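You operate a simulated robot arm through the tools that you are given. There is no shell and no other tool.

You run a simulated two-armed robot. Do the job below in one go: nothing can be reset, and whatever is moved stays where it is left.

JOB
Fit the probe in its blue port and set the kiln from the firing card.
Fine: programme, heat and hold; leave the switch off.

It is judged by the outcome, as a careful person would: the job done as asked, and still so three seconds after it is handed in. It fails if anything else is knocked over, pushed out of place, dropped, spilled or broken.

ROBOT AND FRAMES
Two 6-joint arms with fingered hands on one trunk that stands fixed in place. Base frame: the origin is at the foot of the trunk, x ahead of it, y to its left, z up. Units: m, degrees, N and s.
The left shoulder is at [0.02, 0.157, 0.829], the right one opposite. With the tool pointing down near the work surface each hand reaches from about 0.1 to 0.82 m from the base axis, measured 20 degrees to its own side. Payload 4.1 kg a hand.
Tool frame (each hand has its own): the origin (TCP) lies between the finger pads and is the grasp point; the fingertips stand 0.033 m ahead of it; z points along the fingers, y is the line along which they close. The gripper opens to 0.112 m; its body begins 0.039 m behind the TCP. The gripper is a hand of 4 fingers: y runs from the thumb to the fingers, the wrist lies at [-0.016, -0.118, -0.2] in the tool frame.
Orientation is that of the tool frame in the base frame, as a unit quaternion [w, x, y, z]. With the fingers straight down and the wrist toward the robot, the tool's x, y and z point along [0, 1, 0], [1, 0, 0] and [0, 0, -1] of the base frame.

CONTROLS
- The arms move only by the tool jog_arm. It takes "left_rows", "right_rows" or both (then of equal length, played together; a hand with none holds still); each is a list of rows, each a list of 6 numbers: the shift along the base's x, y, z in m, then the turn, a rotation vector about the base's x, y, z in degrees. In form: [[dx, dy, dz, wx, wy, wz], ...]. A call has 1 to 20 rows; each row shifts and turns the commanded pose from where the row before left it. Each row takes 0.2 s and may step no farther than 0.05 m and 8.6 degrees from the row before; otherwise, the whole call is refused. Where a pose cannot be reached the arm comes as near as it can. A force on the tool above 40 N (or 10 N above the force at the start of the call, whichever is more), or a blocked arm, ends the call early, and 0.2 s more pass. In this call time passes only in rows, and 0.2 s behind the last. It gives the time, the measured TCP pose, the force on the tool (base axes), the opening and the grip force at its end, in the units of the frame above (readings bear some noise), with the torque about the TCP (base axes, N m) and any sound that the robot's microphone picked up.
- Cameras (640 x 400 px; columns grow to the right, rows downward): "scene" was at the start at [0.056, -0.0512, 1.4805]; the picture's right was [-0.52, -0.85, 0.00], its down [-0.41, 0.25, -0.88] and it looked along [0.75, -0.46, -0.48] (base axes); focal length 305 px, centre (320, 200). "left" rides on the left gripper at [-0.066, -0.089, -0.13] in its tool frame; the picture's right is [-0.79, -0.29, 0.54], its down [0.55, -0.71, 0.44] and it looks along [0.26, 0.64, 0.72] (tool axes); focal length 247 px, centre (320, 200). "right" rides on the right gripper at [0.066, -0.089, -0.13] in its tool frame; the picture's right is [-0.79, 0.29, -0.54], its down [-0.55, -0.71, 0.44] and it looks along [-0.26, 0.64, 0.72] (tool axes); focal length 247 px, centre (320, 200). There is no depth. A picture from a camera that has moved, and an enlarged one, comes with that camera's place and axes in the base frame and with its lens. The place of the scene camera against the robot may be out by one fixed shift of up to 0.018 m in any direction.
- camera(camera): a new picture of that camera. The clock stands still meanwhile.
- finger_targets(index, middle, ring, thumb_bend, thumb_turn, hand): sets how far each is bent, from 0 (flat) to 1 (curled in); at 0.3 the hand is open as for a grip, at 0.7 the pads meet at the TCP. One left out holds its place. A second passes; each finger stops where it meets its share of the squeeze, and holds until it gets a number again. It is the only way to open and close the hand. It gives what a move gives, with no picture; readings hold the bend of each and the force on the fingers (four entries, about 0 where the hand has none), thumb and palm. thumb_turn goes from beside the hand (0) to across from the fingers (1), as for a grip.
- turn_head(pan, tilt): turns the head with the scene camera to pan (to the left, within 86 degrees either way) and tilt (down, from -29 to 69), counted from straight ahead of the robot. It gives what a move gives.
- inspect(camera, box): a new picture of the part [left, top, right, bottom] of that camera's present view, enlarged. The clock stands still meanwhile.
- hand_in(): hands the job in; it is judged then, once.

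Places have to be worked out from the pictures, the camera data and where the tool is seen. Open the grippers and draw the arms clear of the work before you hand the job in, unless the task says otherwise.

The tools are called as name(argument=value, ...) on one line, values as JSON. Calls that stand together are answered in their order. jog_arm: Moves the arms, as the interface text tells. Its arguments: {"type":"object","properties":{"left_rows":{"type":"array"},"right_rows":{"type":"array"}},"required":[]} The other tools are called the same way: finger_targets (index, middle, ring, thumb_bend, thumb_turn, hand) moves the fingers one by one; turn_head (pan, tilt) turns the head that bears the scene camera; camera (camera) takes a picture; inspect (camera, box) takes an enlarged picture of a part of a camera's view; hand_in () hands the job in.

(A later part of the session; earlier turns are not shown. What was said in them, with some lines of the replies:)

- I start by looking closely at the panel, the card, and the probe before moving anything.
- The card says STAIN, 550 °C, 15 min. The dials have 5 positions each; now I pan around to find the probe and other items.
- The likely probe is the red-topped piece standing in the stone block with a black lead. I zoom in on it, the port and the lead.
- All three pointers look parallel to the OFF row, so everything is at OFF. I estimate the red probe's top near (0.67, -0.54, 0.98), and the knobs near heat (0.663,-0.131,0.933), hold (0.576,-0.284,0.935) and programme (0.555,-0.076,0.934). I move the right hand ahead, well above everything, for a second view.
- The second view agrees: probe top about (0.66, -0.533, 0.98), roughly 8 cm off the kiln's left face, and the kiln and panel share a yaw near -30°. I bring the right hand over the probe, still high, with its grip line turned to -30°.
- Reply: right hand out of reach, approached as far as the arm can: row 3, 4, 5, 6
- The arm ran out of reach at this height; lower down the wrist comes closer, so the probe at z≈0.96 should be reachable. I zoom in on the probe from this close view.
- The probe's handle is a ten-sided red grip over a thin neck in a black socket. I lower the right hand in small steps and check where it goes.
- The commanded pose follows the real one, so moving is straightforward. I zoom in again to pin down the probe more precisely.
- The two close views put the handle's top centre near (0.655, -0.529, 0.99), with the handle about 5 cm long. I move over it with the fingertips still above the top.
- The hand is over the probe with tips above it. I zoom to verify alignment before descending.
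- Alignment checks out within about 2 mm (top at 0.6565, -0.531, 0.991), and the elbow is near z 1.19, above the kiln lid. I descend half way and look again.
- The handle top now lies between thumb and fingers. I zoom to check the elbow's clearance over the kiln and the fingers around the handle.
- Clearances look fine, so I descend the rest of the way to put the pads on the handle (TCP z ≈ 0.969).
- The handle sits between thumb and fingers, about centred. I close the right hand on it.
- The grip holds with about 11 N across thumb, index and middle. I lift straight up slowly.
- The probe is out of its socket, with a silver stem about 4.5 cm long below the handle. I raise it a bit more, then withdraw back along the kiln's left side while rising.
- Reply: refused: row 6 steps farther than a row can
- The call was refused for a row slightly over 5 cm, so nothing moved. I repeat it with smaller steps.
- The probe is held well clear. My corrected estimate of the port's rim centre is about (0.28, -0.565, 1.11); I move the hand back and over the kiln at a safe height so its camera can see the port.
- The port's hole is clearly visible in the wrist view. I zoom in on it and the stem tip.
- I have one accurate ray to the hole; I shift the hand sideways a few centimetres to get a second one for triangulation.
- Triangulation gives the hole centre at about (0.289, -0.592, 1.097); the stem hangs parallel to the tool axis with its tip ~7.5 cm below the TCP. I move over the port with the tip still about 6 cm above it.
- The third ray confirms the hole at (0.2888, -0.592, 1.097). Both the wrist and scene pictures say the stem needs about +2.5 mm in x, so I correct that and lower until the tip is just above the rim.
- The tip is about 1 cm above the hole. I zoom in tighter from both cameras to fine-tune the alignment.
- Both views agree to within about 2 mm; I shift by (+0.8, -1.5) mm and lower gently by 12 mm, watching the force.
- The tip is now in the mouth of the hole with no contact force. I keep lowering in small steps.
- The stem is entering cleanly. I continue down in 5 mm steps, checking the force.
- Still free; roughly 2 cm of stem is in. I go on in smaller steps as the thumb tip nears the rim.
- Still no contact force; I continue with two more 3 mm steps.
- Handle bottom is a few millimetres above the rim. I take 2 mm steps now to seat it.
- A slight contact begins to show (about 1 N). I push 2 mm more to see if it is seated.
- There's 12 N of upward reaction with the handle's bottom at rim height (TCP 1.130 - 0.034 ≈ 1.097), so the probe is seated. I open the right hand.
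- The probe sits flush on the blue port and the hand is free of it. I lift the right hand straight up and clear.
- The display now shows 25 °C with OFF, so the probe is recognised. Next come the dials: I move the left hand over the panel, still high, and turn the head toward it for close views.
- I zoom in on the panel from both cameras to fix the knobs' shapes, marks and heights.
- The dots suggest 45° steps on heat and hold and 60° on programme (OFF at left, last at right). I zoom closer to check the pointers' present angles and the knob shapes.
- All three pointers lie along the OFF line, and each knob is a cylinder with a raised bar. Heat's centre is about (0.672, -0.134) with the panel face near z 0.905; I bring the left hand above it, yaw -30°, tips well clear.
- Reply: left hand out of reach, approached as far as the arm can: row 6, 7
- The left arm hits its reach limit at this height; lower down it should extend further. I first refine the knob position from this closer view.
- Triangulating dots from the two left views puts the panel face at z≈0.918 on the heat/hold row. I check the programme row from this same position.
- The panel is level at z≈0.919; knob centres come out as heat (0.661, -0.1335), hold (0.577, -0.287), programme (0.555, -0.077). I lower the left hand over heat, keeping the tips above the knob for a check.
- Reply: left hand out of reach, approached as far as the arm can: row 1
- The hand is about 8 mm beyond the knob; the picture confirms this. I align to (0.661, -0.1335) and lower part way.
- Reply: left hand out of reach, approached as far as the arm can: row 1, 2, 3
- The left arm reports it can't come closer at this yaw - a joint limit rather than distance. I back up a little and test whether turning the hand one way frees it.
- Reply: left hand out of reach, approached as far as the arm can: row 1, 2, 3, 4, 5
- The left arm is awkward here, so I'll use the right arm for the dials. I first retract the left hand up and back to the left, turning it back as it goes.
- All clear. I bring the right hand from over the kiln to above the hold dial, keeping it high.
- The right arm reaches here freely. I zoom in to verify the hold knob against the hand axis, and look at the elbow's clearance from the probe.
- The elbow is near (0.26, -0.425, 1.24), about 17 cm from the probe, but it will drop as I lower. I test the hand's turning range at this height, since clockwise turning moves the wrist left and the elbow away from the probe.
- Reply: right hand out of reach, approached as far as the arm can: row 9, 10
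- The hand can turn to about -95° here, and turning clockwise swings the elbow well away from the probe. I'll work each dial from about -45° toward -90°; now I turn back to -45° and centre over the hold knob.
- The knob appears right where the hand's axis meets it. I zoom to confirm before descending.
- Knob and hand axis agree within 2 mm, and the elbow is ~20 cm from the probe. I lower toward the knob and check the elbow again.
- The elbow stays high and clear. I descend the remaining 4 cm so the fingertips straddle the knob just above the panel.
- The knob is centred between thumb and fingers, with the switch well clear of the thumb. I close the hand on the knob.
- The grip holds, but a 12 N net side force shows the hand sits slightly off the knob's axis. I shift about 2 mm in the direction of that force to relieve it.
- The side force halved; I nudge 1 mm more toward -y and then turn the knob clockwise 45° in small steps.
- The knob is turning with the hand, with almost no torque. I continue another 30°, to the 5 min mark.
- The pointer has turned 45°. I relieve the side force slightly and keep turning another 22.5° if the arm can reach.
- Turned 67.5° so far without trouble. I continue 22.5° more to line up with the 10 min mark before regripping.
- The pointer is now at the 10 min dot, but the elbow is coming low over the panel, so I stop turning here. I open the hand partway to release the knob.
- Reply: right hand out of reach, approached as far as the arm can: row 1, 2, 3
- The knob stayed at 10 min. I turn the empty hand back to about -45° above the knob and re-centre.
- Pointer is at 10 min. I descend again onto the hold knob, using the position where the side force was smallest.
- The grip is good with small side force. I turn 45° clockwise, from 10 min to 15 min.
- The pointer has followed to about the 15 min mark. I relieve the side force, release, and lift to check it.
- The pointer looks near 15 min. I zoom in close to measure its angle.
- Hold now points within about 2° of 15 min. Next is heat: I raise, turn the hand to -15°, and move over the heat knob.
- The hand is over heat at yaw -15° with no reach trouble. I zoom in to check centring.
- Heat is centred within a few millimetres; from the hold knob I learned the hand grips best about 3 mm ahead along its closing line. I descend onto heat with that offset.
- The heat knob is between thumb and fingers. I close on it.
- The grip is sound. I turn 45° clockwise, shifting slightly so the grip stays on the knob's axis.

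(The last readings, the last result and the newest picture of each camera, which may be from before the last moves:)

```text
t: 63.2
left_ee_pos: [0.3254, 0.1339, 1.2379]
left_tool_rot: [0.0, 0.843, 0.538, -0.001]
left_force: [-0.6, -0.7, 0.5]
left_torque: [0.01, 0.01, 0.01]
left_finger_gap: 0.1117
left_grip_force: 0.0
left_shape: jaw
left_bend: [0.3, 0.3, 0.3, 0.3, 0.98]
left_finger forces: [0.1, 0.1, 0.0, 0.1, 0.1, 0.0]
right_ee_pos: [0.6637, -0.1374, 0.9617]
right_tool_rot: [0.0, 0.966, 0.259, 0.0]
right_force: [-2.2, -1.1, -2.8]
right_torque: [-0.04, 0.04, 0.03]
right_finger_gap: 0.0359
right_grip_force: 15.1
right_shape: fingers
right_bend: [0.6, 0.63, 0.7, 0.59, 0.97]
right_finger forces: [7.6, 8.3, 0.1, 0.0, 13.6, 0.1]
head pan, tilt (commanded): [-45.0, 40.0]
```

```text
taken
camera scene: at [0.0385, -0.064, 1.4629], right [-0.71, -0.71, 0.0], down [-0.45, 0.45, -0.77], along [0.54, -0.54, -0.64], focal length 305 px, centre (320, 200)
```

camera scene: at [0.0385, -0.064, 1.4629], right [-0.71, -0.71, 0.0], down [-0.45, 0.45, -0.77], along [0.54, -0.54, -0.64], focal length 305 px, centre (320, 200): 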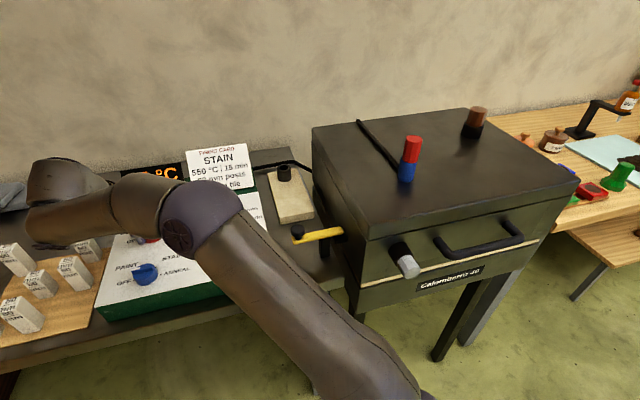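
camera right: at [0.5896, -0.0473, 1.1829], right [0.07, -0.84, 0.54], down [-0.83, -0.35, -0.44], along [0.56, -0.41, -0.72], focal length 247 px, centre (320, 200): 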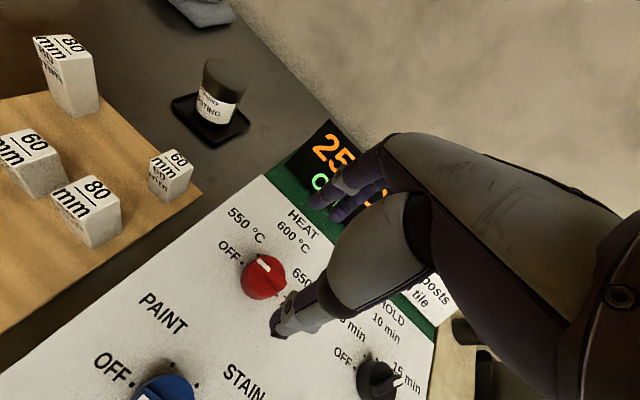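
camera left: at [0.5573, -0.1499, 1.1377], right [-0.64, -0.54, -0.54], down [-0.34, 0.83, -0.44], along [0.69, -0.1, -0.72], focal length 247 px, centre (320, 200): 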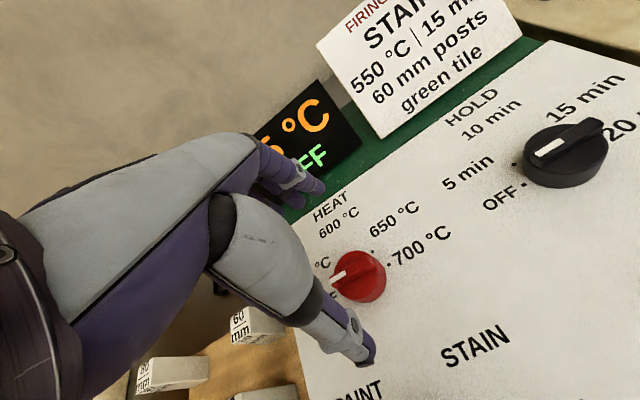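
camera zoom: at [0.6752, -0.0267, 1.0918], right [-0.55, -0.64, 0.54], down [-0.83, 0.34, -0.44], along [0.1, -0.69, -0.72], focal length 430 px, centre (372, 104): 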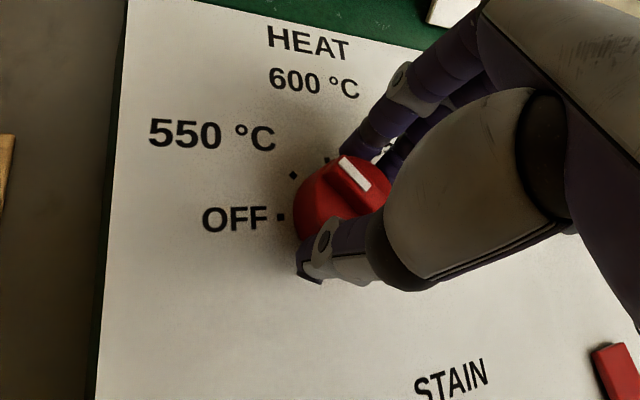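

The pointer followed the full 45° with little side force. I release and lift to check heat.

finger_targets(hand="right", index=0.4, middle=0.4, ring=0.4, thumb_bend=0.4)

jog_arm(right_rows=[[0, 0, 0.02, 0, 0, 0], [0, 0, 0.02, 0, 0, 0], [0, 0, 0.01, 0, 0, 0]])

inspect(camera="right", box=[220, 220, 320, 310])

camera(camera="right")

```text
t: 64.2
left_ee_pos: [0.3272, 0.1343, 1.2374]
left_tool_rot: [0.0, 0.843, 0.537, 0.0]
left_force: [-0.2, -0.4, -0.7]
left_torque: [0.0, 0.0, 0.0]
left_finger_gap: 0.1118
left_grip_force: 0.1
left_shape: jaw
left_bend: [0.3, 0.3, 0.3, 0.3, 0.98]
left_finger forces: [0.0, 0.0, 0.1, 0.1, 0.0, 0.0]
right_ee_pos: [0.6633, -0.1376, 0.963]
right_tool_rot: [-0.001, 0.966, 0.259, 0.0]
right_force: [-0.8, 0.2, 0.8]
right_torque: [0.0, 0.0, -0.01]
right_finger_gap: 0.0848
right_grip_force: 0.1
right_shape: fingers
right_bend: [0.4, 0.4, 0.4, 0.4, 0.97]
right_finger forces: [0.0, 0.1, 0.0, 0.0, 0.0, 0.0]
head pan, tilt (commanded): [-45.0, 40.0]
```

```text
t: 65.0
left_ee_pos: [0.3269, 0.1342, 1.238]
left_tool_rot: [0.0, 0.843, 0.538, 0.001]
left_force: [-0.6, 1.4, -0.6]
left_torque: [0.02, 0.01, 0.01]
left_finger_gap: 0.1118
left_grip_force: 0.0
left_shape: jaw
left_bend: [0.3, 0.3, 0.3, 0.3, 0.98]
left_finger forces: [0.0, 0.0, 0.0, 0.1, 0.0, 0.1]
right_ee_pos: [0.6649, -0.1365, 1.0125]
right_tool_rot: [-0.001, 0.966, 0.259, 0.001]
right_force: [0.1, 0.1, -0.3]
right_torque: [0.0, 0.0, 0.02]
right_finger_gap: 0.0848
right_grip_force: 0.2
right_shape: fingers
right_bend: [0.4, 0.4, 0.4, 0.4, 0.97]
right_finger forces: [0.1, 0.0, 0.0, 0.0, 0.0, 0.0]
head pan, tilt (commanded): [-45.0, 40.0]
```

```text
4.44 times, centred on (270, 265) of right
camera zoom: at [0.6753, -0.0264, 1.1422], right [-0.54, -0.64, 0.54], down [-0.83, 0.34, -0.44], along [0.1, -0.69, -0.72], focal length 1098 px, centre (542, -89)
```

zoom: 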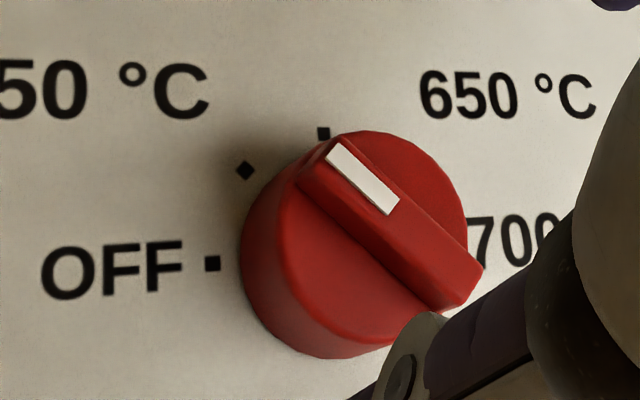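

```text
taken
camera right: at [0.6753, -0.0264, 1.1422], right [-0.54, -0.64, 0.54], down [-0.83, 0.34, -0.44], along [0.1, -0.69, -0.72], focal length 247 px, centre (320, 200)
```

right: 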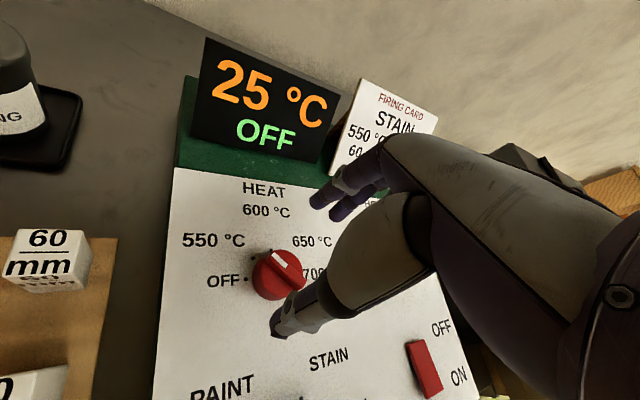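

Heat points at 16° azimuth versus 15.5° for 550 °C - spot on. Now programme: I move the left arm a bit further away, and bring the right hand over the programme knob at yaw 0°.

jog_arm(left_rows=[[-0.02, 0.03, 0.0, 0, 0, 0], [-0.02, 0.03, 0.0, 0, 0, 0], [-0.02, 0.03, 0.0, 0, 0, 0], [-0.02, 0.03, 0.0, 0, 0, 0], [0, 0, 0, 0, 0, 0], [0, 0, 0, 0, 0, 0], [0, 0, 0, 0, 0, 0], [0, 0, 0, 0, 0, 0], [0, 0, 0, 0, 0, 0], [0, 0, 0, 0, 0, 0]], right_rows=[[0, 0, 0.02, 0, 0, 0], [0, 0, 0.02, 0, 0, 0], [-0.0134, 0.0074, 0, 0, 0, 7.5], [-0.0134, 0.0074, 0, 0, 0, 7.5], [-0.0134, 0.0074, 0, 0, 0, 7.5], [-0.0134, 0.0074, 0, 0, 0, 7.5], [-0.0134, 0.0074, 0, 0, 0, 7.5], [-0.0134, 0.0074, 0, 0, 0, 7.5], [-0.0134, 0.0074, 0, 0, 0, 7.5], [-0.0133, 0.0074, 0, 0, 0, 7.5]])

camera(camera="right")

inspect(camera="right", box=[216, 236, 312, 316])

camera(camera="scene")

```text
t: 67.2
left_ee_pos: [0.2465, 0.254, 1.2384]
left_tool_rot: [0.0, 0.843, 0.537, 0.0]
left_force: [1.1, 0.3, -0.3]
left_torque: [0.0, 0.03, 0.01]
left_finger_gap: 0.1119
left_grip_force: 0.0
left_shape: jaw
left_bend: [0.3, 0.3, 0.3, 0.3, 0.98]
left_finger forces: [0.0, 0.0, 0.1, 0.0, 0.0, 0.1]
right_ee_pos: [0.5561, -0.0771, 1.0528]
right_tool_rot: [0.0, 0.707, 0.708, 0.0]
right_force: [0.3, 1.3, -0.8]
right_torque: [-0.02, 0.04, -0.01]
right_finger_gap: 0.0848
right_grip_force: 0.1
right_shape: fingers
right_bend: [0.4, 0.4, 0.4, 0.4, 0.97]
right_finger forces: [0.1, 0.0, 0.1, 0.0, 0.1, 0.0]
head pan, tilt (commanded): [-45.0, 40.0]
```

```text
taken
camera right: at [0.4666, -0.0117, 1.1816], right [0.29, -0.79, 0.54], down [-0.71, -0.55, -0.44], along [0.64, -0.26, -0.72], focal length 247 px, centre (320, 200)
```

right: 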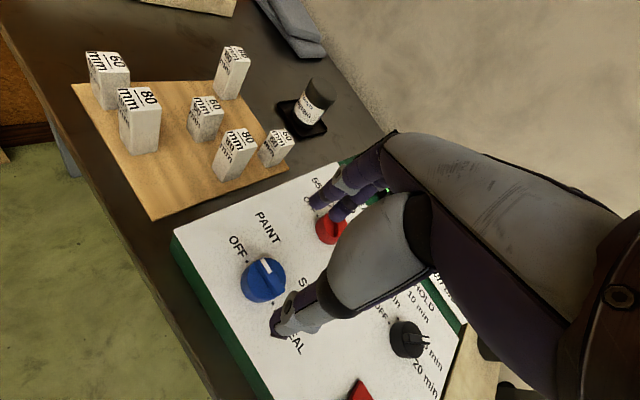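

```text
5.00 times, centred on (264, 276) of right
camera zoom: at [0.4666, -0.0117, 1.1816], right [0.29, -0.79, 0.54], down [-0.71, -0.55, -0.44], along [0.64, -0.26, -0.72], focal length 1235 px, centre (600, -180)
```

zoom: 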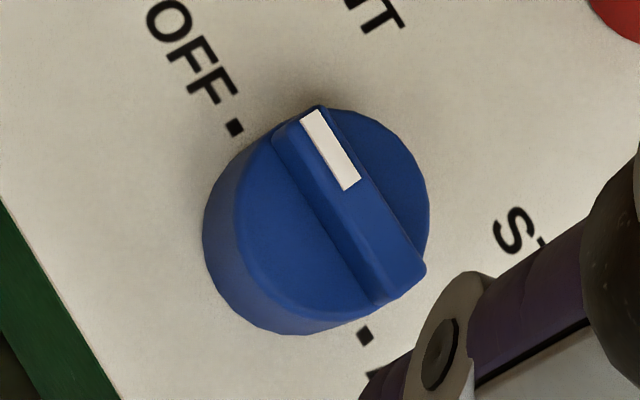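

```text
taken
camera scene: at [0.0387, -0.0637, 1.463], right [-0.71, -0.71, 0.0], down [-0.45, 0.45, -0.77], along [0.54, -0.54, -0.64], focal length 305 px, centre (320, 200)
```

scene: 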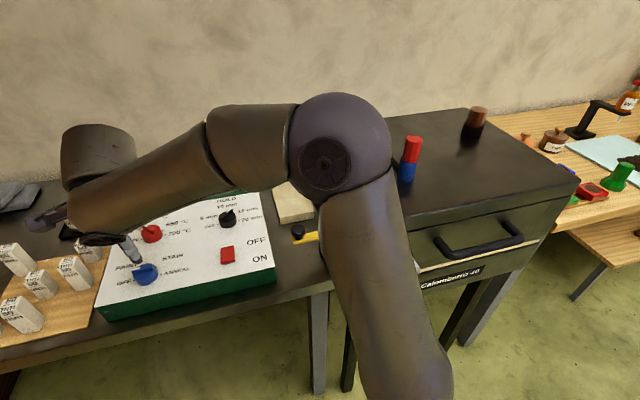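

Programme's knob is centred within about a millimetre. I descend onto it.

jog_arm(right_rows=[[0.002, 0.001, -0.02, 0, 0, 0], [0, 0, -0.02, 0, 0, 0], [0, 0, -0.02, 0, 0, 0], [0, 0, -0.02, 0, 0, 0], [0, 0, -0.01, 0, 0, 0]])

inspect(camera="right", box=[180, 140, 400, 370])

camera(camera="scene")

```text
t: 68.4
left_ee_pos: [0.2473, 0.2523, 1.239]
left_tool_rot: [-0.001, 0.843, 0.537, 0.0]
left_force: [0.3, -0.3, 0.8]
left_torque: [-0.05, -0.03, 0.0]
left_finger_gap: 0.112
left_grip_force: 0.0
left_shape: jaw
left_bend: [0.3, 0.3, 0.3, 0.3, 0.98]
left_finger forces: [0.0, 0.1, 0.0, 0.0, 0.0, 0.0]
right_ee_pos: [0.5584, -0.0777, 0.9615]
right_tool_rot: [0.0, 0.707, 0.707, 0.0]
right_force: [0.3, 0.0, 0.1]
right_torque: [-0.02, -0.03, -0.03]
right_finger_gap: 0.0853
right_grip_force: 0.0
right_shape: fingers
right_bend: [0.4, 0.4, 0.4, 0.4, 0.97]
right_finger forces: [0.0, 0.0, 0.1, 0.0, 0.0, 0.0]
head pan, tilt (commanded): [-45.0, 40.0]
```

```text
1.74 times, centred on (290, 255) of right
camera zoom: at [0.4687, -0.0115, 1.0916], right [0.29, -0.79, 0.54], down [-0.71, -0.55, -0.44], along [0.64, -0.26, -0.72], focal length 430 px, centre (372, 104)
```

zoom: 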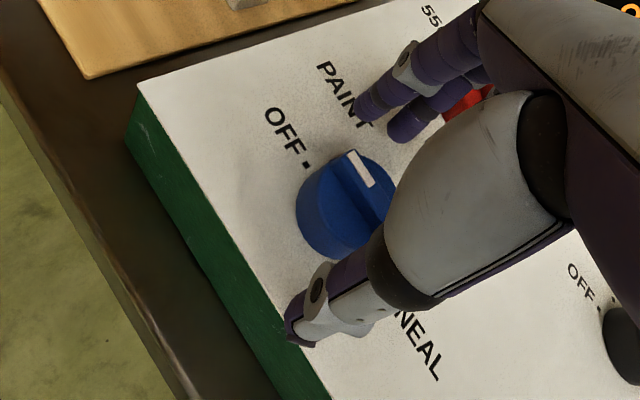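

```text
taken
camera scene: at [0.0384, -0.0638, 1.463], right [-0.71, -0.71, 0.0], down [-0.45, 0.45, -0.77], along [0.54, -0.54, -0.64], focal length 305 px, centre (320, 200)
```

scene: 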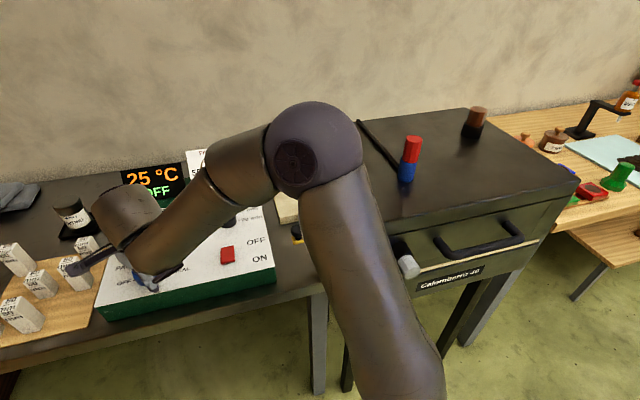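

Clear of the neighbours. I close on the programme knob.

finger_targets(hand="right", index=0.7, middle=0.7, ring=0.7, thumb_bend=0.7)

inspect(camera="right", box=[180, 140, 400, 370])

```text
t: 69.4
left_ee_pos: [0.2474, 0.2528, 1.2395]
left_tool_rot: [0.0, 0.843, 0.538, 0.0]
left_force: [0.2, -0.1, -0.6]
left_torque: [-0.03, 0.02, -0.01]
left_finger_gap: 0.1118
left_grip_force: 0.1
left_shape: jaw
left_bend: [0.3, 0.3, 0.3, 0.3, 0.98]
left_finger forces: [0.1, 0.0, 0.1, 0.0, 0.0, 0.1]
right_ee_pos: [0.5593, -0.0781, 0.9624]
right_tool_rot: [0.0, 0.707, 0.707, 0.0]
right_force: [6.7, -4.1, -1.8]
right_torque: [-0.15, -0.18, 0.01]
right_finger_gap: 0.0354
right_grip_force: 15.4
right_shape: fingers
right_bend: [0.6, 0.63, 0.7, 0.59, 0.97]
right_finger forces: [8.4, 9.9, 0.0, 0.0, 11.8, 0.0]
head pan, tilt (commanded): [-45.0, 40.0]
```

```text
1.74 times, centred on (290, 255) of right
camera zoom: at [0.469, -0.0117, 1.0917], right [0.29, -0.79, 0.54], down [-0.71, -0.55, -0.44], along [0.64, -0.26, -0.72], focal length 430 px, centre (372, 104)
```

zoom: 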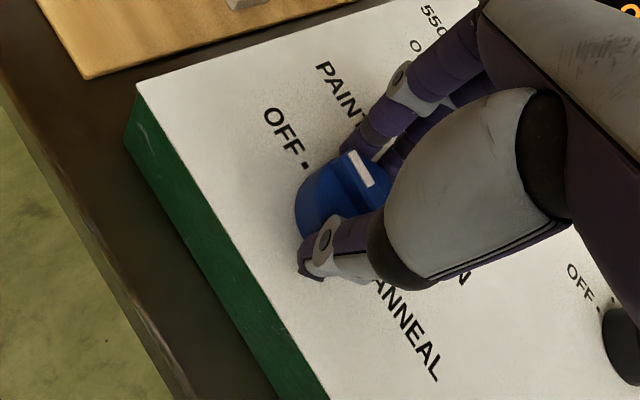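

Good grip. I relieve the side force and turn 60° clockwise, toward PAINT.

jog_arm(right_rows=[[0.001, -0.0007, 0, 0, 0, 0], [-0.0002, -0.0003, 0, 0, 0, -7.5], [-0.0002, -0.0003, 0, 0, 0, -7.5], [-0.0002, -0.0003, 0, 0, 0, -7.5], [-0.0002, -0.0003, 0, 0, 0, -7.5], [-0.0002, -0.0003, 0, 0, 0, -7.5], [-0.0002, -0.0003, 0, 0, 0, -7.5], [-0.0002, -0.0003, 0, 0, 0, -7.5], [-0.0002, -0.0003, 0, 0, 0, -7.5]])

inspect(camera="right", box=[180, 140, 400, 370])

camera(camera="scene")

```text
t: 71.4
left_ee_pos: [0.2456, 0.2532, 1.2383]
left_tool_rot: [0.001, 0.843, 0.538, 0.0]
left_force: [0.0, -0.3, -0.2]
left_torque: [0.0, 0.01, -0.04]
left_finger_gap: 0.1121
left_grip_force: 0.0
left_shape: jaw
left_bend: [0.3, 0.3, 0.3, 0.3, 0.98]
left_finger forces: [0.1, 0.0, 0.0, 0.0, 0.0, 0.0]
right_ee_pos: [0.558, -0.0802, 0.9636]
right_tool_rot: [0.0, 0.966, 0.258, 0.0]
right_force: [-2.0, -5.8, -2.5]
right_torque: [-0.22, 0.07, 0.04]
right_finger_gap: 0.0353
right_grip_force: 15.6
right_shape: fingers
right_bend: [0.6, 0.63, 0.7, 0.59, 0.97]
right_finger forces: [8.0, 10.7, 0.0, 0.1, 12.8, 0.0]
head pan, tilt (commanded): [-45.0, 40.0]
```

```text
1.74 times, centred on (290, 255) of right
camera zoom: at [0.5696, 0.0305, 1.0917], right [-0.54, -0.64, 0.54], down [-0.83, 0.34, -0.44], along [0.1, -0.69, -0.72], focal length 430 px, centre (372, 104)
```

zoom: 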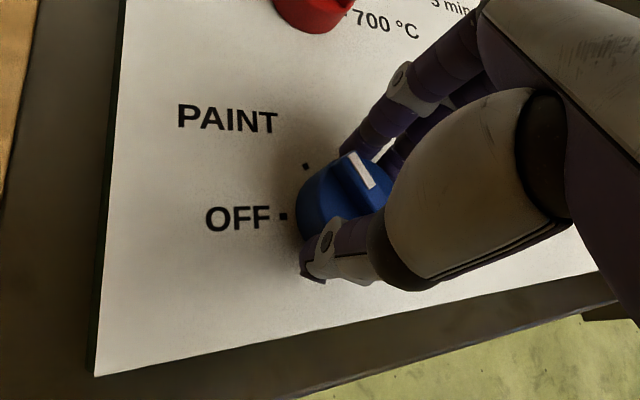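

```text
taken
camera scene: at [0.0384, -0.0641, 1.4629], right [-0.71, -0.71, 0.0], down [-0.45, 0.45, -0.77], along [0.54, -0.54, -0.64], focal length 305 px, centre (320, 200)
```

scene: 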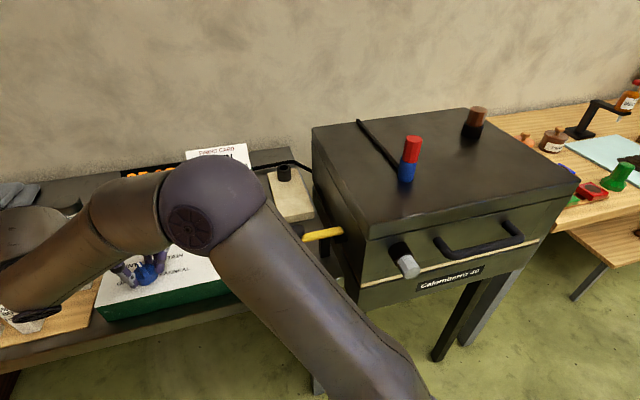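

The knob followed to PAINT. I release, lift, and swing the hand back to yaw 0° for the second turn.

finger_targets(hand="right", index=0.4, middle=0.4, ring=0.4, thumb_bend=0.4)

jog_arm(right_rows=[[0, 0, 0.02, 0, 0, 0], [0, 0, 0.02, 0, 0, 0], [0, 0, 0.01, 0, 0, 0], [0.0002, 0.0003, 0, 0, 0, 7.5], [0.0002, 0.0003, 0, 0, 0, 7.5], [0.0002, 0.0003, 0, 0, 0, 7.5], [0.0002, 0.0003, 0, 0, 0, 7.5], [0.0002, 0.0003, 0, 0, 0, 7.5], [0.0002, 0.0003, 0, 0, 0, 7.5], [0.0002, 0.0003, 0, 0, 0, 7.5], [0.0002, 0.0003, 0, 0, 0, 7.5]])

inspect(camera="right", box=[200, 200, 360, 340])

```text
t: 72.4
left_ee_pos: [0.2469, 0.2522, 1.2381]
left_tool_rot: [0.0, 0.843, 0.538, 0.0]
left_force: [-0.3, 0.0, 1.4]
left_torque: [0.0, 0.03, 0.01]
left_finger_gap: 0.1119
left_grip_force: 0.1
left_shape: jaw
left_bend: [0.3, 0.3, 0.3, 0.3, 0.98]
left_finger forces: [0.0, 0.0, 0.0, 0.0, 0.1, 0.0]
right_ee_pos: [0.5578, -0.0796, 0.9622]
right_tool_rot: [-0.001, 0.966, 0.259, 0.0]
right_force: [-0.8, -0.4, 0.1]
right_torque: [0.0, -0.01, -0.03]
right_finger_gap: 0.0847
right_grip_force: 0.0
right_shape: fingers
right_bend: [0.4, 0.4, 0.4, 0.4, 0.98]
right_finger forces: [0.1, 0.1, 0.0, 0.0, 0.0, 0.1]
head pan, tilt (commanded): [-45.0, 40.0]
```

```text
t: 74.8
left_ee_pos: [0.2458, 0.2537, 1.2374]
left_tool_rot: [-0.001, 0.844, 0.537, 0.0]
left_force: [0.3, 0.0, -0.6]
left_torque: [-0.02, 0.02, -0.02]
left_finger_gap: 0.1119
left_grip_force: 0.1
left_shape: jaw
left_bend: [0.3, 0.3, 0.3, 0.3, 0.98]
left_finger forces: [0.1, 0.0, 0.0, 0.0, 0.0, 0.0]
right_ee_pos: [0.5601, -0.0776, 1.0117]
right_tool_rot: [0.0, 0.706, 0.708, 0.0]
right_force: [0.0, 0.2, -0.1]
right_torque: [-0.02, -0.01, 0.01]
right_finger_gap: 0.0851
right_grip_force: 0.1
right_shape: fingers
right_bend: [0.4, 0.4, 0.4, 0.4, 0.98]
right_finger forces: [0.1, 0.1, 0.0, 0.0, 0.0, 0.1]
head pan, tilt (commanded): [-45.0, 40.0]
```

```text
2.86 times, centred on (280, 270) of right
camera zoom: at [0.4695, -0.0113, 1.1415], right [0.29, -0.79, 0.54], down [-0.71, -0.56, -0.44], along [0.64, -0.26, -0.72], focal length 706 px, centre (434, 0)
```

zoom: 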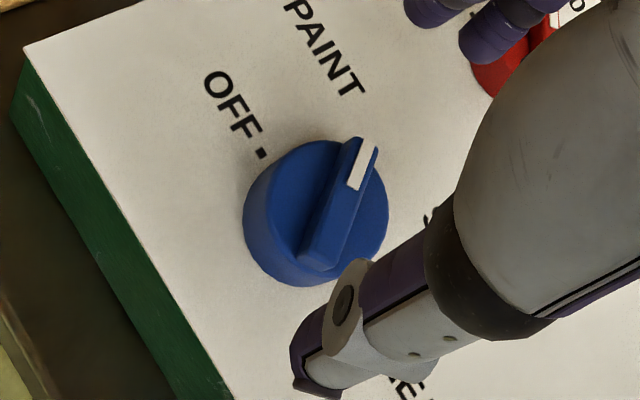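

The pointer sits at PAINT. I descend and regrip for the second 60°.

jog_arm(right_rows=[[0, -0.0006, -0.02, 0, 0, 0], [0, 0, -0.02, 0, 0, 0], [0, 0, -0.0095, 0, 0, 0]])

finger_targets(hand="right", index=0.7, middle=0.7, ring=0.7, thumb_bend=0.7)

inspect(camera="right", box=[180, 140, 400, 370])

```text
t: 75.6
left_ee_pos: [0.2452, 0.2543, 1.2385]
left_tool_rot: [0.0, 0.844, 0.537, 0.0]
left_force: [-0.6, -1.0, 0.3]
left_torque: [0.04, 0.02, -0.01]
left_finger_gap: 0.1121
left_grip_force: 0.1
left_shape: jaw
left_bend: [0.3, 0.3, 0.3, 0.3, 0.98]
left_finger forces: [0.1, 0.1, 0.1, 0.0, 0.0, 0.0]
right_ee_pos: [0.5615, -0.0786, 0.9627]
right_tool_rot: [0.001, 0.707, 0.707, 0.001]
right_force: [0.0, -0.3, 0.0]
right_torque: [-0.01, 0.03, 0.02]
right_finger_gap: 0.085
right_grip_force: 0.1
right_shape: fingers
right_bend: [0.4, 0.4, 0.4, 0.4, 0.98]
right_finger forces: [0.0, 0.0, 0.0, 0.0, 0.0, 0.0]
head pan, tilt (commanded): [-45.0, 40.0]
```

```text
t: 76.6
left_ee_pos: [0.2473, 0.2544, 1.2385]
left_tool_rot: [0.0, 0.843, 0.538, 0.0]
left_force: [0.2, -0.7, -0.3]
left_torque: [-0.01, -0.02, -0.03]
left_finger_gap: 0.1118
left_grip_force: 0.0
left_shape: jaw
left_bend: [0.3, 0.3, 0.3, 0.3, 0.98]
left_finger forces: [0.0, 0.0, 0.1, 0.0, 0.0, 0.0]
right_ee_pos: [0.5597, -0.0791, 0.9616]
right_tool_rot: [0.0, 0.707, 0.707, -0.001]
right_force: [2.7, -3.6, -1.3]
right_torque: [-0.14, -0.13, -0.01]
right_finger_gap: 0.0361
right_grip_force: 14.6
right_shape: fingers
right_bend: [0.6, 0.63, 0.7, 0.58, 0.97]
right_finger forces: [7.7, 8.5, 0.0, 0.1, 12.5, 0.0]
head pan, tilt (commanded): [-45.0, 40.0]
```

```text
1.74 times, centred on (290, 255) of right
camera zoom: at [0.4703, -0.0125, 1.0917], right [0.29, -0.79, 0.54], down [-0.71, -0.55, -0.44], along [0.64, -0.26, -0.72], focal length 430 px, centre (372, 104)
```

zoom: 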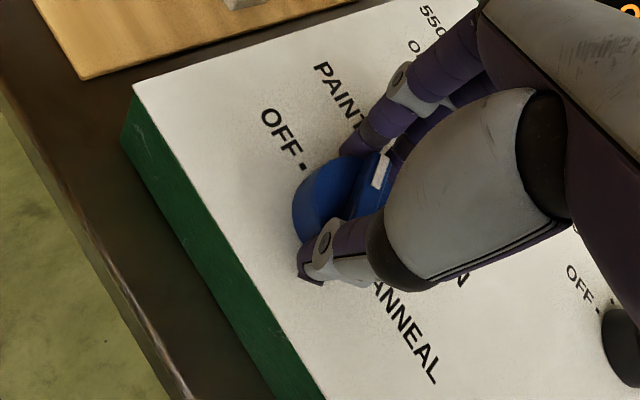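

Firm grip again. I turn the second 60° clockwise, from PAINT to STAIN.

jog_arm(right_rows=[[0.0003, -0.0005, 0, 0, 0, 0], [-0.0002, -0.0003, 0, 0, 0, -7.5], [-0.0002, -0.0003, 0, 0, 0, -7.5], [-0.0002, -0.0003, 0, 0, 0, -7.5], [-0.0002, -0.0003, 0, 0, 0, -7.5], [-0.0002, -0.0003, 0, 0, 0, -7.5], [-0.0002, -0.0003, 0, 0, 0, -7.5], [-0.0002, -0.0003, 0, 0, 0, -7.5], [-0.0002, -0.0003, 0, 0, 0, -7.5]])

finger_targets(hand="right", index=0.4, middle=0.4, ring=0.4, thumb_bend=0.4)

jog_arm(right_rows=[[0, 0, 0.02, 0, 0, 0], [0, 0, 0.02, 0, 0, 0], [0, 0, 0.02, 0, 0, 0]])

camera(camera="right")

inspect(camera="right", box=[220, 220, 320, 310])

```text
t: 78.6
left_ee_pos: [0.2461, 0.2542, 1.2387]
left_tool_rot: [0.0, 0.843, 0.537, 0.0]
left_force: [0.9, -0.2, 0.4]
left_torque: [0.0, 0.03, -0.03]
left_finger_gap: 0.112
left_grip_force: 0.0
left_shape: jaw
left_bend: [0.3, 0.3, 0.3, 0.3, 0.98]
left_finger forces: [0.1, 0.1, 0.0, 0.0, 0.1, 0.0]
right_ee_pos: [0.5581, -0.0804, 0.9642]
right_tool_rot: [0.0, 0.966, 0.259, 0.0]
right_force: [-5.1, -4.0, -5.6]
right_torque: [-0.19, 0.14, 0.06]
right_finger_gap: 0.036
right_grip_force: 15.4
right_shape: fingers
right_bend: [0.6, 0.63, 0.7, 0.58, 0.97]
right_finger forces: [7.2, 9.3, 0.0, 0.1, 13.6, 0.1]
head pan, tilt (commanded): [-45.0, 40.0]
```

```text
t: 79.6
left_ee_pos: [0.2462, 0.2532, 1.2392]
left_tool_rot: [0.0, 0.843, 0.537, -0.001]
left_force: [-0.3, 0.5, 0.6]
left_torque: [0.03, 0.0, -0.02]
left_finger_gap: 0.1121
left_grip_force: 0.1
left_shape: jaw
left_bend: [0.3, 0.3, 0.3, 0.3, 0.98]
left_finger forces: [0.0, 0.0, 0.0, 0.1, 0.1, 0.1]
right_ee_pos: [0.5571, -0.0809, 0.9632]
right_tool_rot: [0.0, 0.966, 0.258, 0.0]
right_force: [-0.3, 0.0, 0.1]
right_torque: [0.0, -0.04, -0.01]
right_finger_gap: 0.0849
right_grip_force: 0.1
right_shape: fingers
right_bend: [0.4, 0.4, 0.4, 0.4, 0.98]
right_finger forces: [0.0, 0.0, 0.1, 0.0, 0.1, 0.0]
head pan, tilt (commanded): [-45.0, 40.0]
```

```text
t: 80.4
left_ee_pos: [0.2468, 0.2537, 1.2382]
left_tool_rot: [0.0, 0.844, 0.537, 0.0]
left_force: [0.2, -0.1, -0.4]
left_torque: [0.01, 0.04, -0.02]
left_finger_gap: 0.1121
left_grip_force: 0.0
left_shape: jaw
left_bend: [0.3, 0.3, 0.3, 0.3, 0.98]
left_finger forces: [0.1, 0.0, 0.1, 0.0, 0.0, 0.0]
right_ee_pos: [0.5586, -0.0819, 1.023]
right_tool_rot: [0.0, 0.966, 0.258, 0.0]
right_force: [0.1, -0.3, 0.7]
right_torque: [0.0, -0.01, -0.01]
right_finger_gap: 0.085
right_grip_force: 0.1
right_shape: fingers
right_bend: [0.4, 0.4, 0.4, 0.4, 0.98]
right_finger forces: [0.0, 0.0, 0.0, 0.1, 0.1, 0.0]
head pan, tilt (commanded): [-45.0, 40.0]
```

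```text
taken
camera right: at [0.5703, 0.0292, 1.1519], right [-0.54, -0.64, 0.54], down [-0.83, 0.34, -0.44], along [0.1, -0.69, -0.72], focal length 247 px, centre (320, 200)
```

right: 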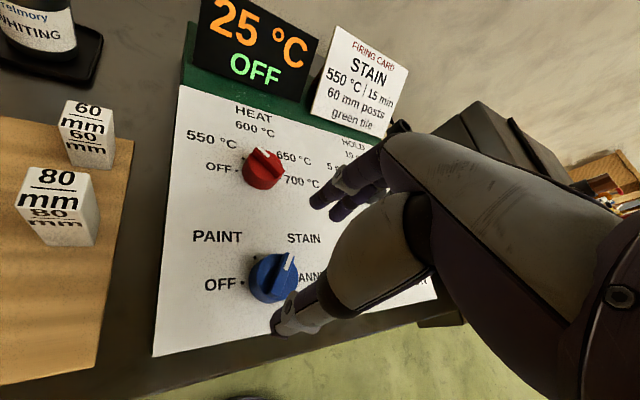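

```text
4.44 times, centred on (270, 265) of right
camera zoom: at [0.5703, 0.0292, 1.1519], right [-0.54, -0.64, 0.54], down [-0.83, 0.34, -0.44], along [0.1, -0.69, -0.72], focal length 1098 px, centre (542, -89)
```

zoom: 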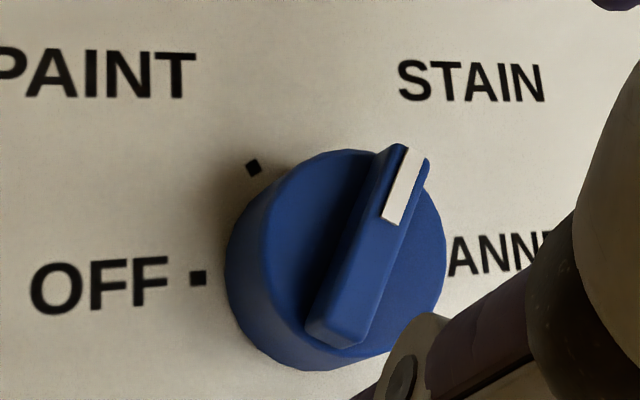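

The programme pointer is within about 2° of STAIN and heat still reads 550. I lift the right hand and withdraw it back the way it came, clear of the panel.

jog_arm(right_rows=[[0, 0, 0.03, 0, 0, 0], [0, 0, 0.03, 0, 0, 0], [-0.02, -0.03, 0.025, 0, 0, 3.75], [-0.02, -0.033, 0.025, 0, 0, 3.75], [-0.02, -0.033, 0.025, 0, 0, 3.75], [-0.02, -0.033, 0.025, 0, 0, 3.75], [-0.02, -0.033, 0.025, 0, 0, 3.75], [-0.02, -0.033, 0.025, 0, 0, 3.75], [-0.02, -0.033, 0.025, 0, 0, 3.75], [-0.02, -0.033, 0.02, 0, 0, 3.75]])

finger_targets(hand="right", index=0.3, middle=0.3, ring=0.3, thumb_bend=0.3)

turn_head(pan=-22, tilt=40)

camera(camera="scene")

camera(camera="right")

```text
t: 82.6
left_ee_pos: [0.2464, 0.2537, 1.2387]
left_tool_rot: [0.0, 0.844, 0.537, 0.0]
left_force: [0.2, 1.2, -0.1]
left_torque: [-0.03, 0.03, -0.03]
left_finger_gap: 0.112
left_grip_force: 0.2
left_shape: jaw
left_bend: [0.3, 0.3, 0.3, 0.3, 0.98]
left_finger forces: [0.0, 0.0, 0.0, 0.1, 0.0, 0.0]
right_ee_pos: [0.3992, -0.3436, 1.2791]
right_tool_rot: [0.0, 0.865, 0.501, 0.0]
right_force: [0.3, 0.0, 0.3]
right_torque: [-0.04, 0.02, 0.01]
right_finger_gap: 0.0851
right_grip_force: 0.1
right_shape: fingers
right_bend: [0.4, 0.4, 0.4, 0.4, 0.98]
right_finger forces: [0.0, 0.0, 0.0, 0.0, 0.0, 0.0]
head pan, tilt (commanded): [-45.0, 40.0]
```

```text
t: 83.6
left_ee_pos: [0.2457, 0.2534, 1.2383]
left_tool_rot: [0.0, 0.843, 0.538, 0.0]
left_force: [-0.4, 1.2, 0.0]
left_torque: [0.04, 0.01, 0.01]
left_finger_gap: 0.1119
left_grip_force: 0.0
left_shape: jaw
left_bend: [0.3, 0.3, 0.3, 0.3, 0.98]
left_finger forces: [0.1, 0.1, 0.1, 0.0, 0.0, 0.0]
right_ee_pos: [0.3997, -0.3435, 1.2785]
right_tool_rot: [0.001, 0.866, 0.5, 0.0]
right_force: [-0.1, 0.2, 0.4]
right_torque: [-0.02, -0.02, 0.01]
right_finger_gap: 0.1122
right_grip_force: 0.0
right_shape: fingers
right_bend: [0.3, 0.3, 0.3, 0.3, 0.98]
right_finger forces: [0.0, 0.0, 0.0, 0.0, 0.0, 0.1]
head pan, tilt (commanded): [-45.0, 40.0]
```

```text
t: 84.5
left_ee_pos: [0.2463, 0.2533, 1.2374]
left_tool_rot: [0.0, 0.843, 0.538, -0.001]
left_force: [0.1, 0.0, -0.6]
left_torque: [-0.01, 0.04, 0.0]
left_finger_gap: 0.112
left_grip_force: 0.0
left_shape: jaw
left_bend: [0.3, 0.3, 0.3, 0.3, 0.98]
left_finger forces: [0.0, 0.0, 0.0, 0.0, 0.0, 0.0]
right_ee_pos: [0.3989, -0.3426, 1.2797]
right_tool_rot: [0.0, 0.866, 0.5, 0.0]
right_force: [0.4, -0.1, 0.3]
right_torque: [0.0, 0.03, 0.01]
right_finger_gap: 0.1125
right_grip_force: 0.0
right_shape: fingers
right_bend: [0.3, 0.3, 0.3, 0.3, 0.98]
right_finger forces: [0.0, 0.1, 0.1, 0.0, 0.0, 0.0]
head pan, tilt (commanded): [-22.0, 40.0]
```

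```text
taken
camera scene: at [0.0572, -0.0356, 1.463], right [-0.38, -0.93, 0.0], down [-0.6, 0.24, -0.77], along [0.71, -0.29, -0.64], focal length 305 px, centre (320, 200)
```

scene: 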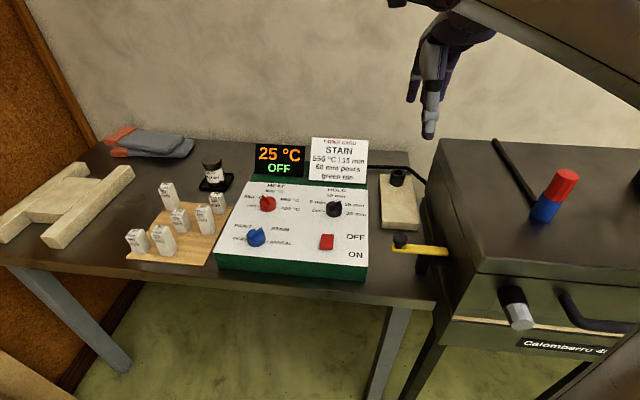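

```text
taken
camera right: at [0.3541, -0.2412, 1.4075], right [-0.15, -0.83, 0.54], down [-0.89, -0.12, -0.44], along [0.43, -0.54, -0.72], focal length 247 px, centre (320, 200)
```

right: 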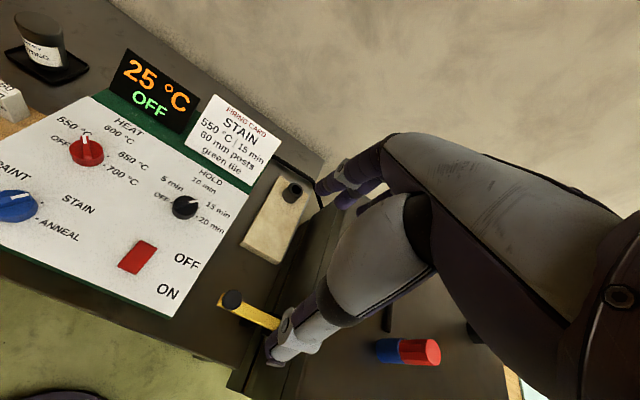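

Both arms are clear. I zoom in for a final check of all pointers, the switch, the display and the probe.

inspect(camera="scene", box=[210, 130, 390, 285])

inspect(camera="scene", box=[220, 185, 360, 260])

inspect(camera="right", box=[0, 100, 240, 310])

inspect(camera="scene", box=[500, 150, 620, 240])

```text
2.58 times, centred on (300, 208) of scene
camera zoom: at [0.0572, -0.0356, 1.463], right [-0.38, -0.93, 0.0], down [-0.6, 0.24, -0.77], along [0.71, -0.29, -0.64], focal length 788 px, centre (372, 181)
```

zoom: 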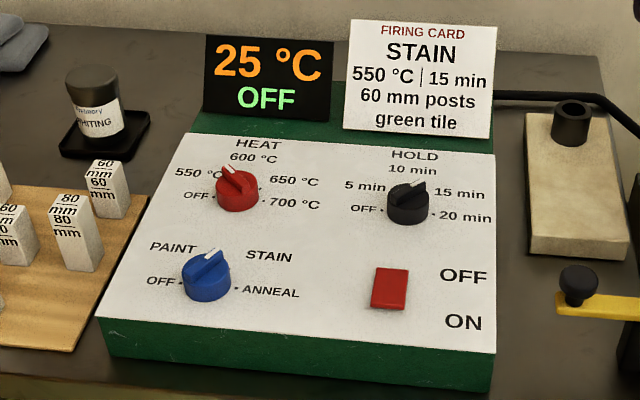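

```text
4.57 times, centred on (290, 222) of scene
camera zoom: at [0.0572, -0.0356, 1.463], right [-0.38, -0.93, 0.0], down [-0.6, 0.24, -0.77], along [0.71, -0.29, -0.64], focal length 1395 px, centre (457, 97)
```

zoom: 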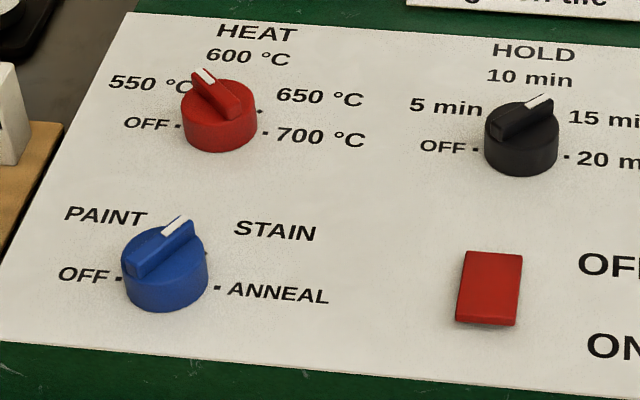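

```text
1.90 times, centred on (120, 205) of right
camera zoom: at [0.3541, -0.2412, 1.4075], right [-0.15, -0.83, 0.54], down [-0.89, -0.12, -0.44], along [0.43, -0.54, -0.72], focal length 470 px, centre (701, 190)
```

zoom: 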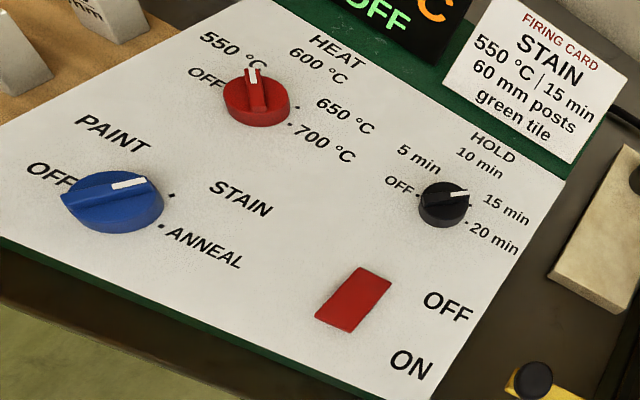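

```text
4.44 times, centred on (560, 195) of scene
camera zoom: at [0.0572, -0.0356, 1.463], right [-0.38, -0.93, 0.0], down [-0.6, 0.24, -0.77], along [0.71, -0.29, -0.64], focal length 1356 px, centre (-747, 222)
```

zoom: 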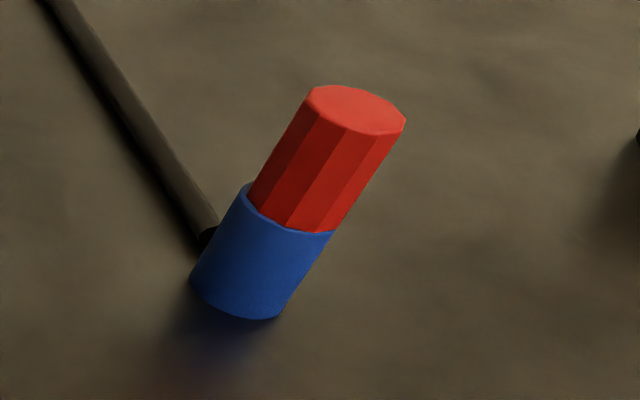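

The final views show programme at STAIN, heat at 550 °C and hold at 15 min. The switch is untouched with the display reading OFF, the probe is seated in the blue port, nothing else has moved, and both hands are open and clear. I hand the job in.

hand_in()

```text
The job is handed in.
```

The probe is seated flush in its blue port, and the kiln display now shows 25 °C, so the probe is being read. The dials match the firing card:

- **Programme:** STAIN, pointer within about 2° of the mark.
- **Heat:** 550 °C, within about 1°.
- **Hold:** 15 min, within about 2°.

I didn't touch the switch, and the display still reads OFF. In the final views nothing else had been knocked or moved. Both hands are open and drawn clear of the work.

The card also lists 60 mm posts and a green tile. You asked only for programme, heat and hold, so I left those alone.
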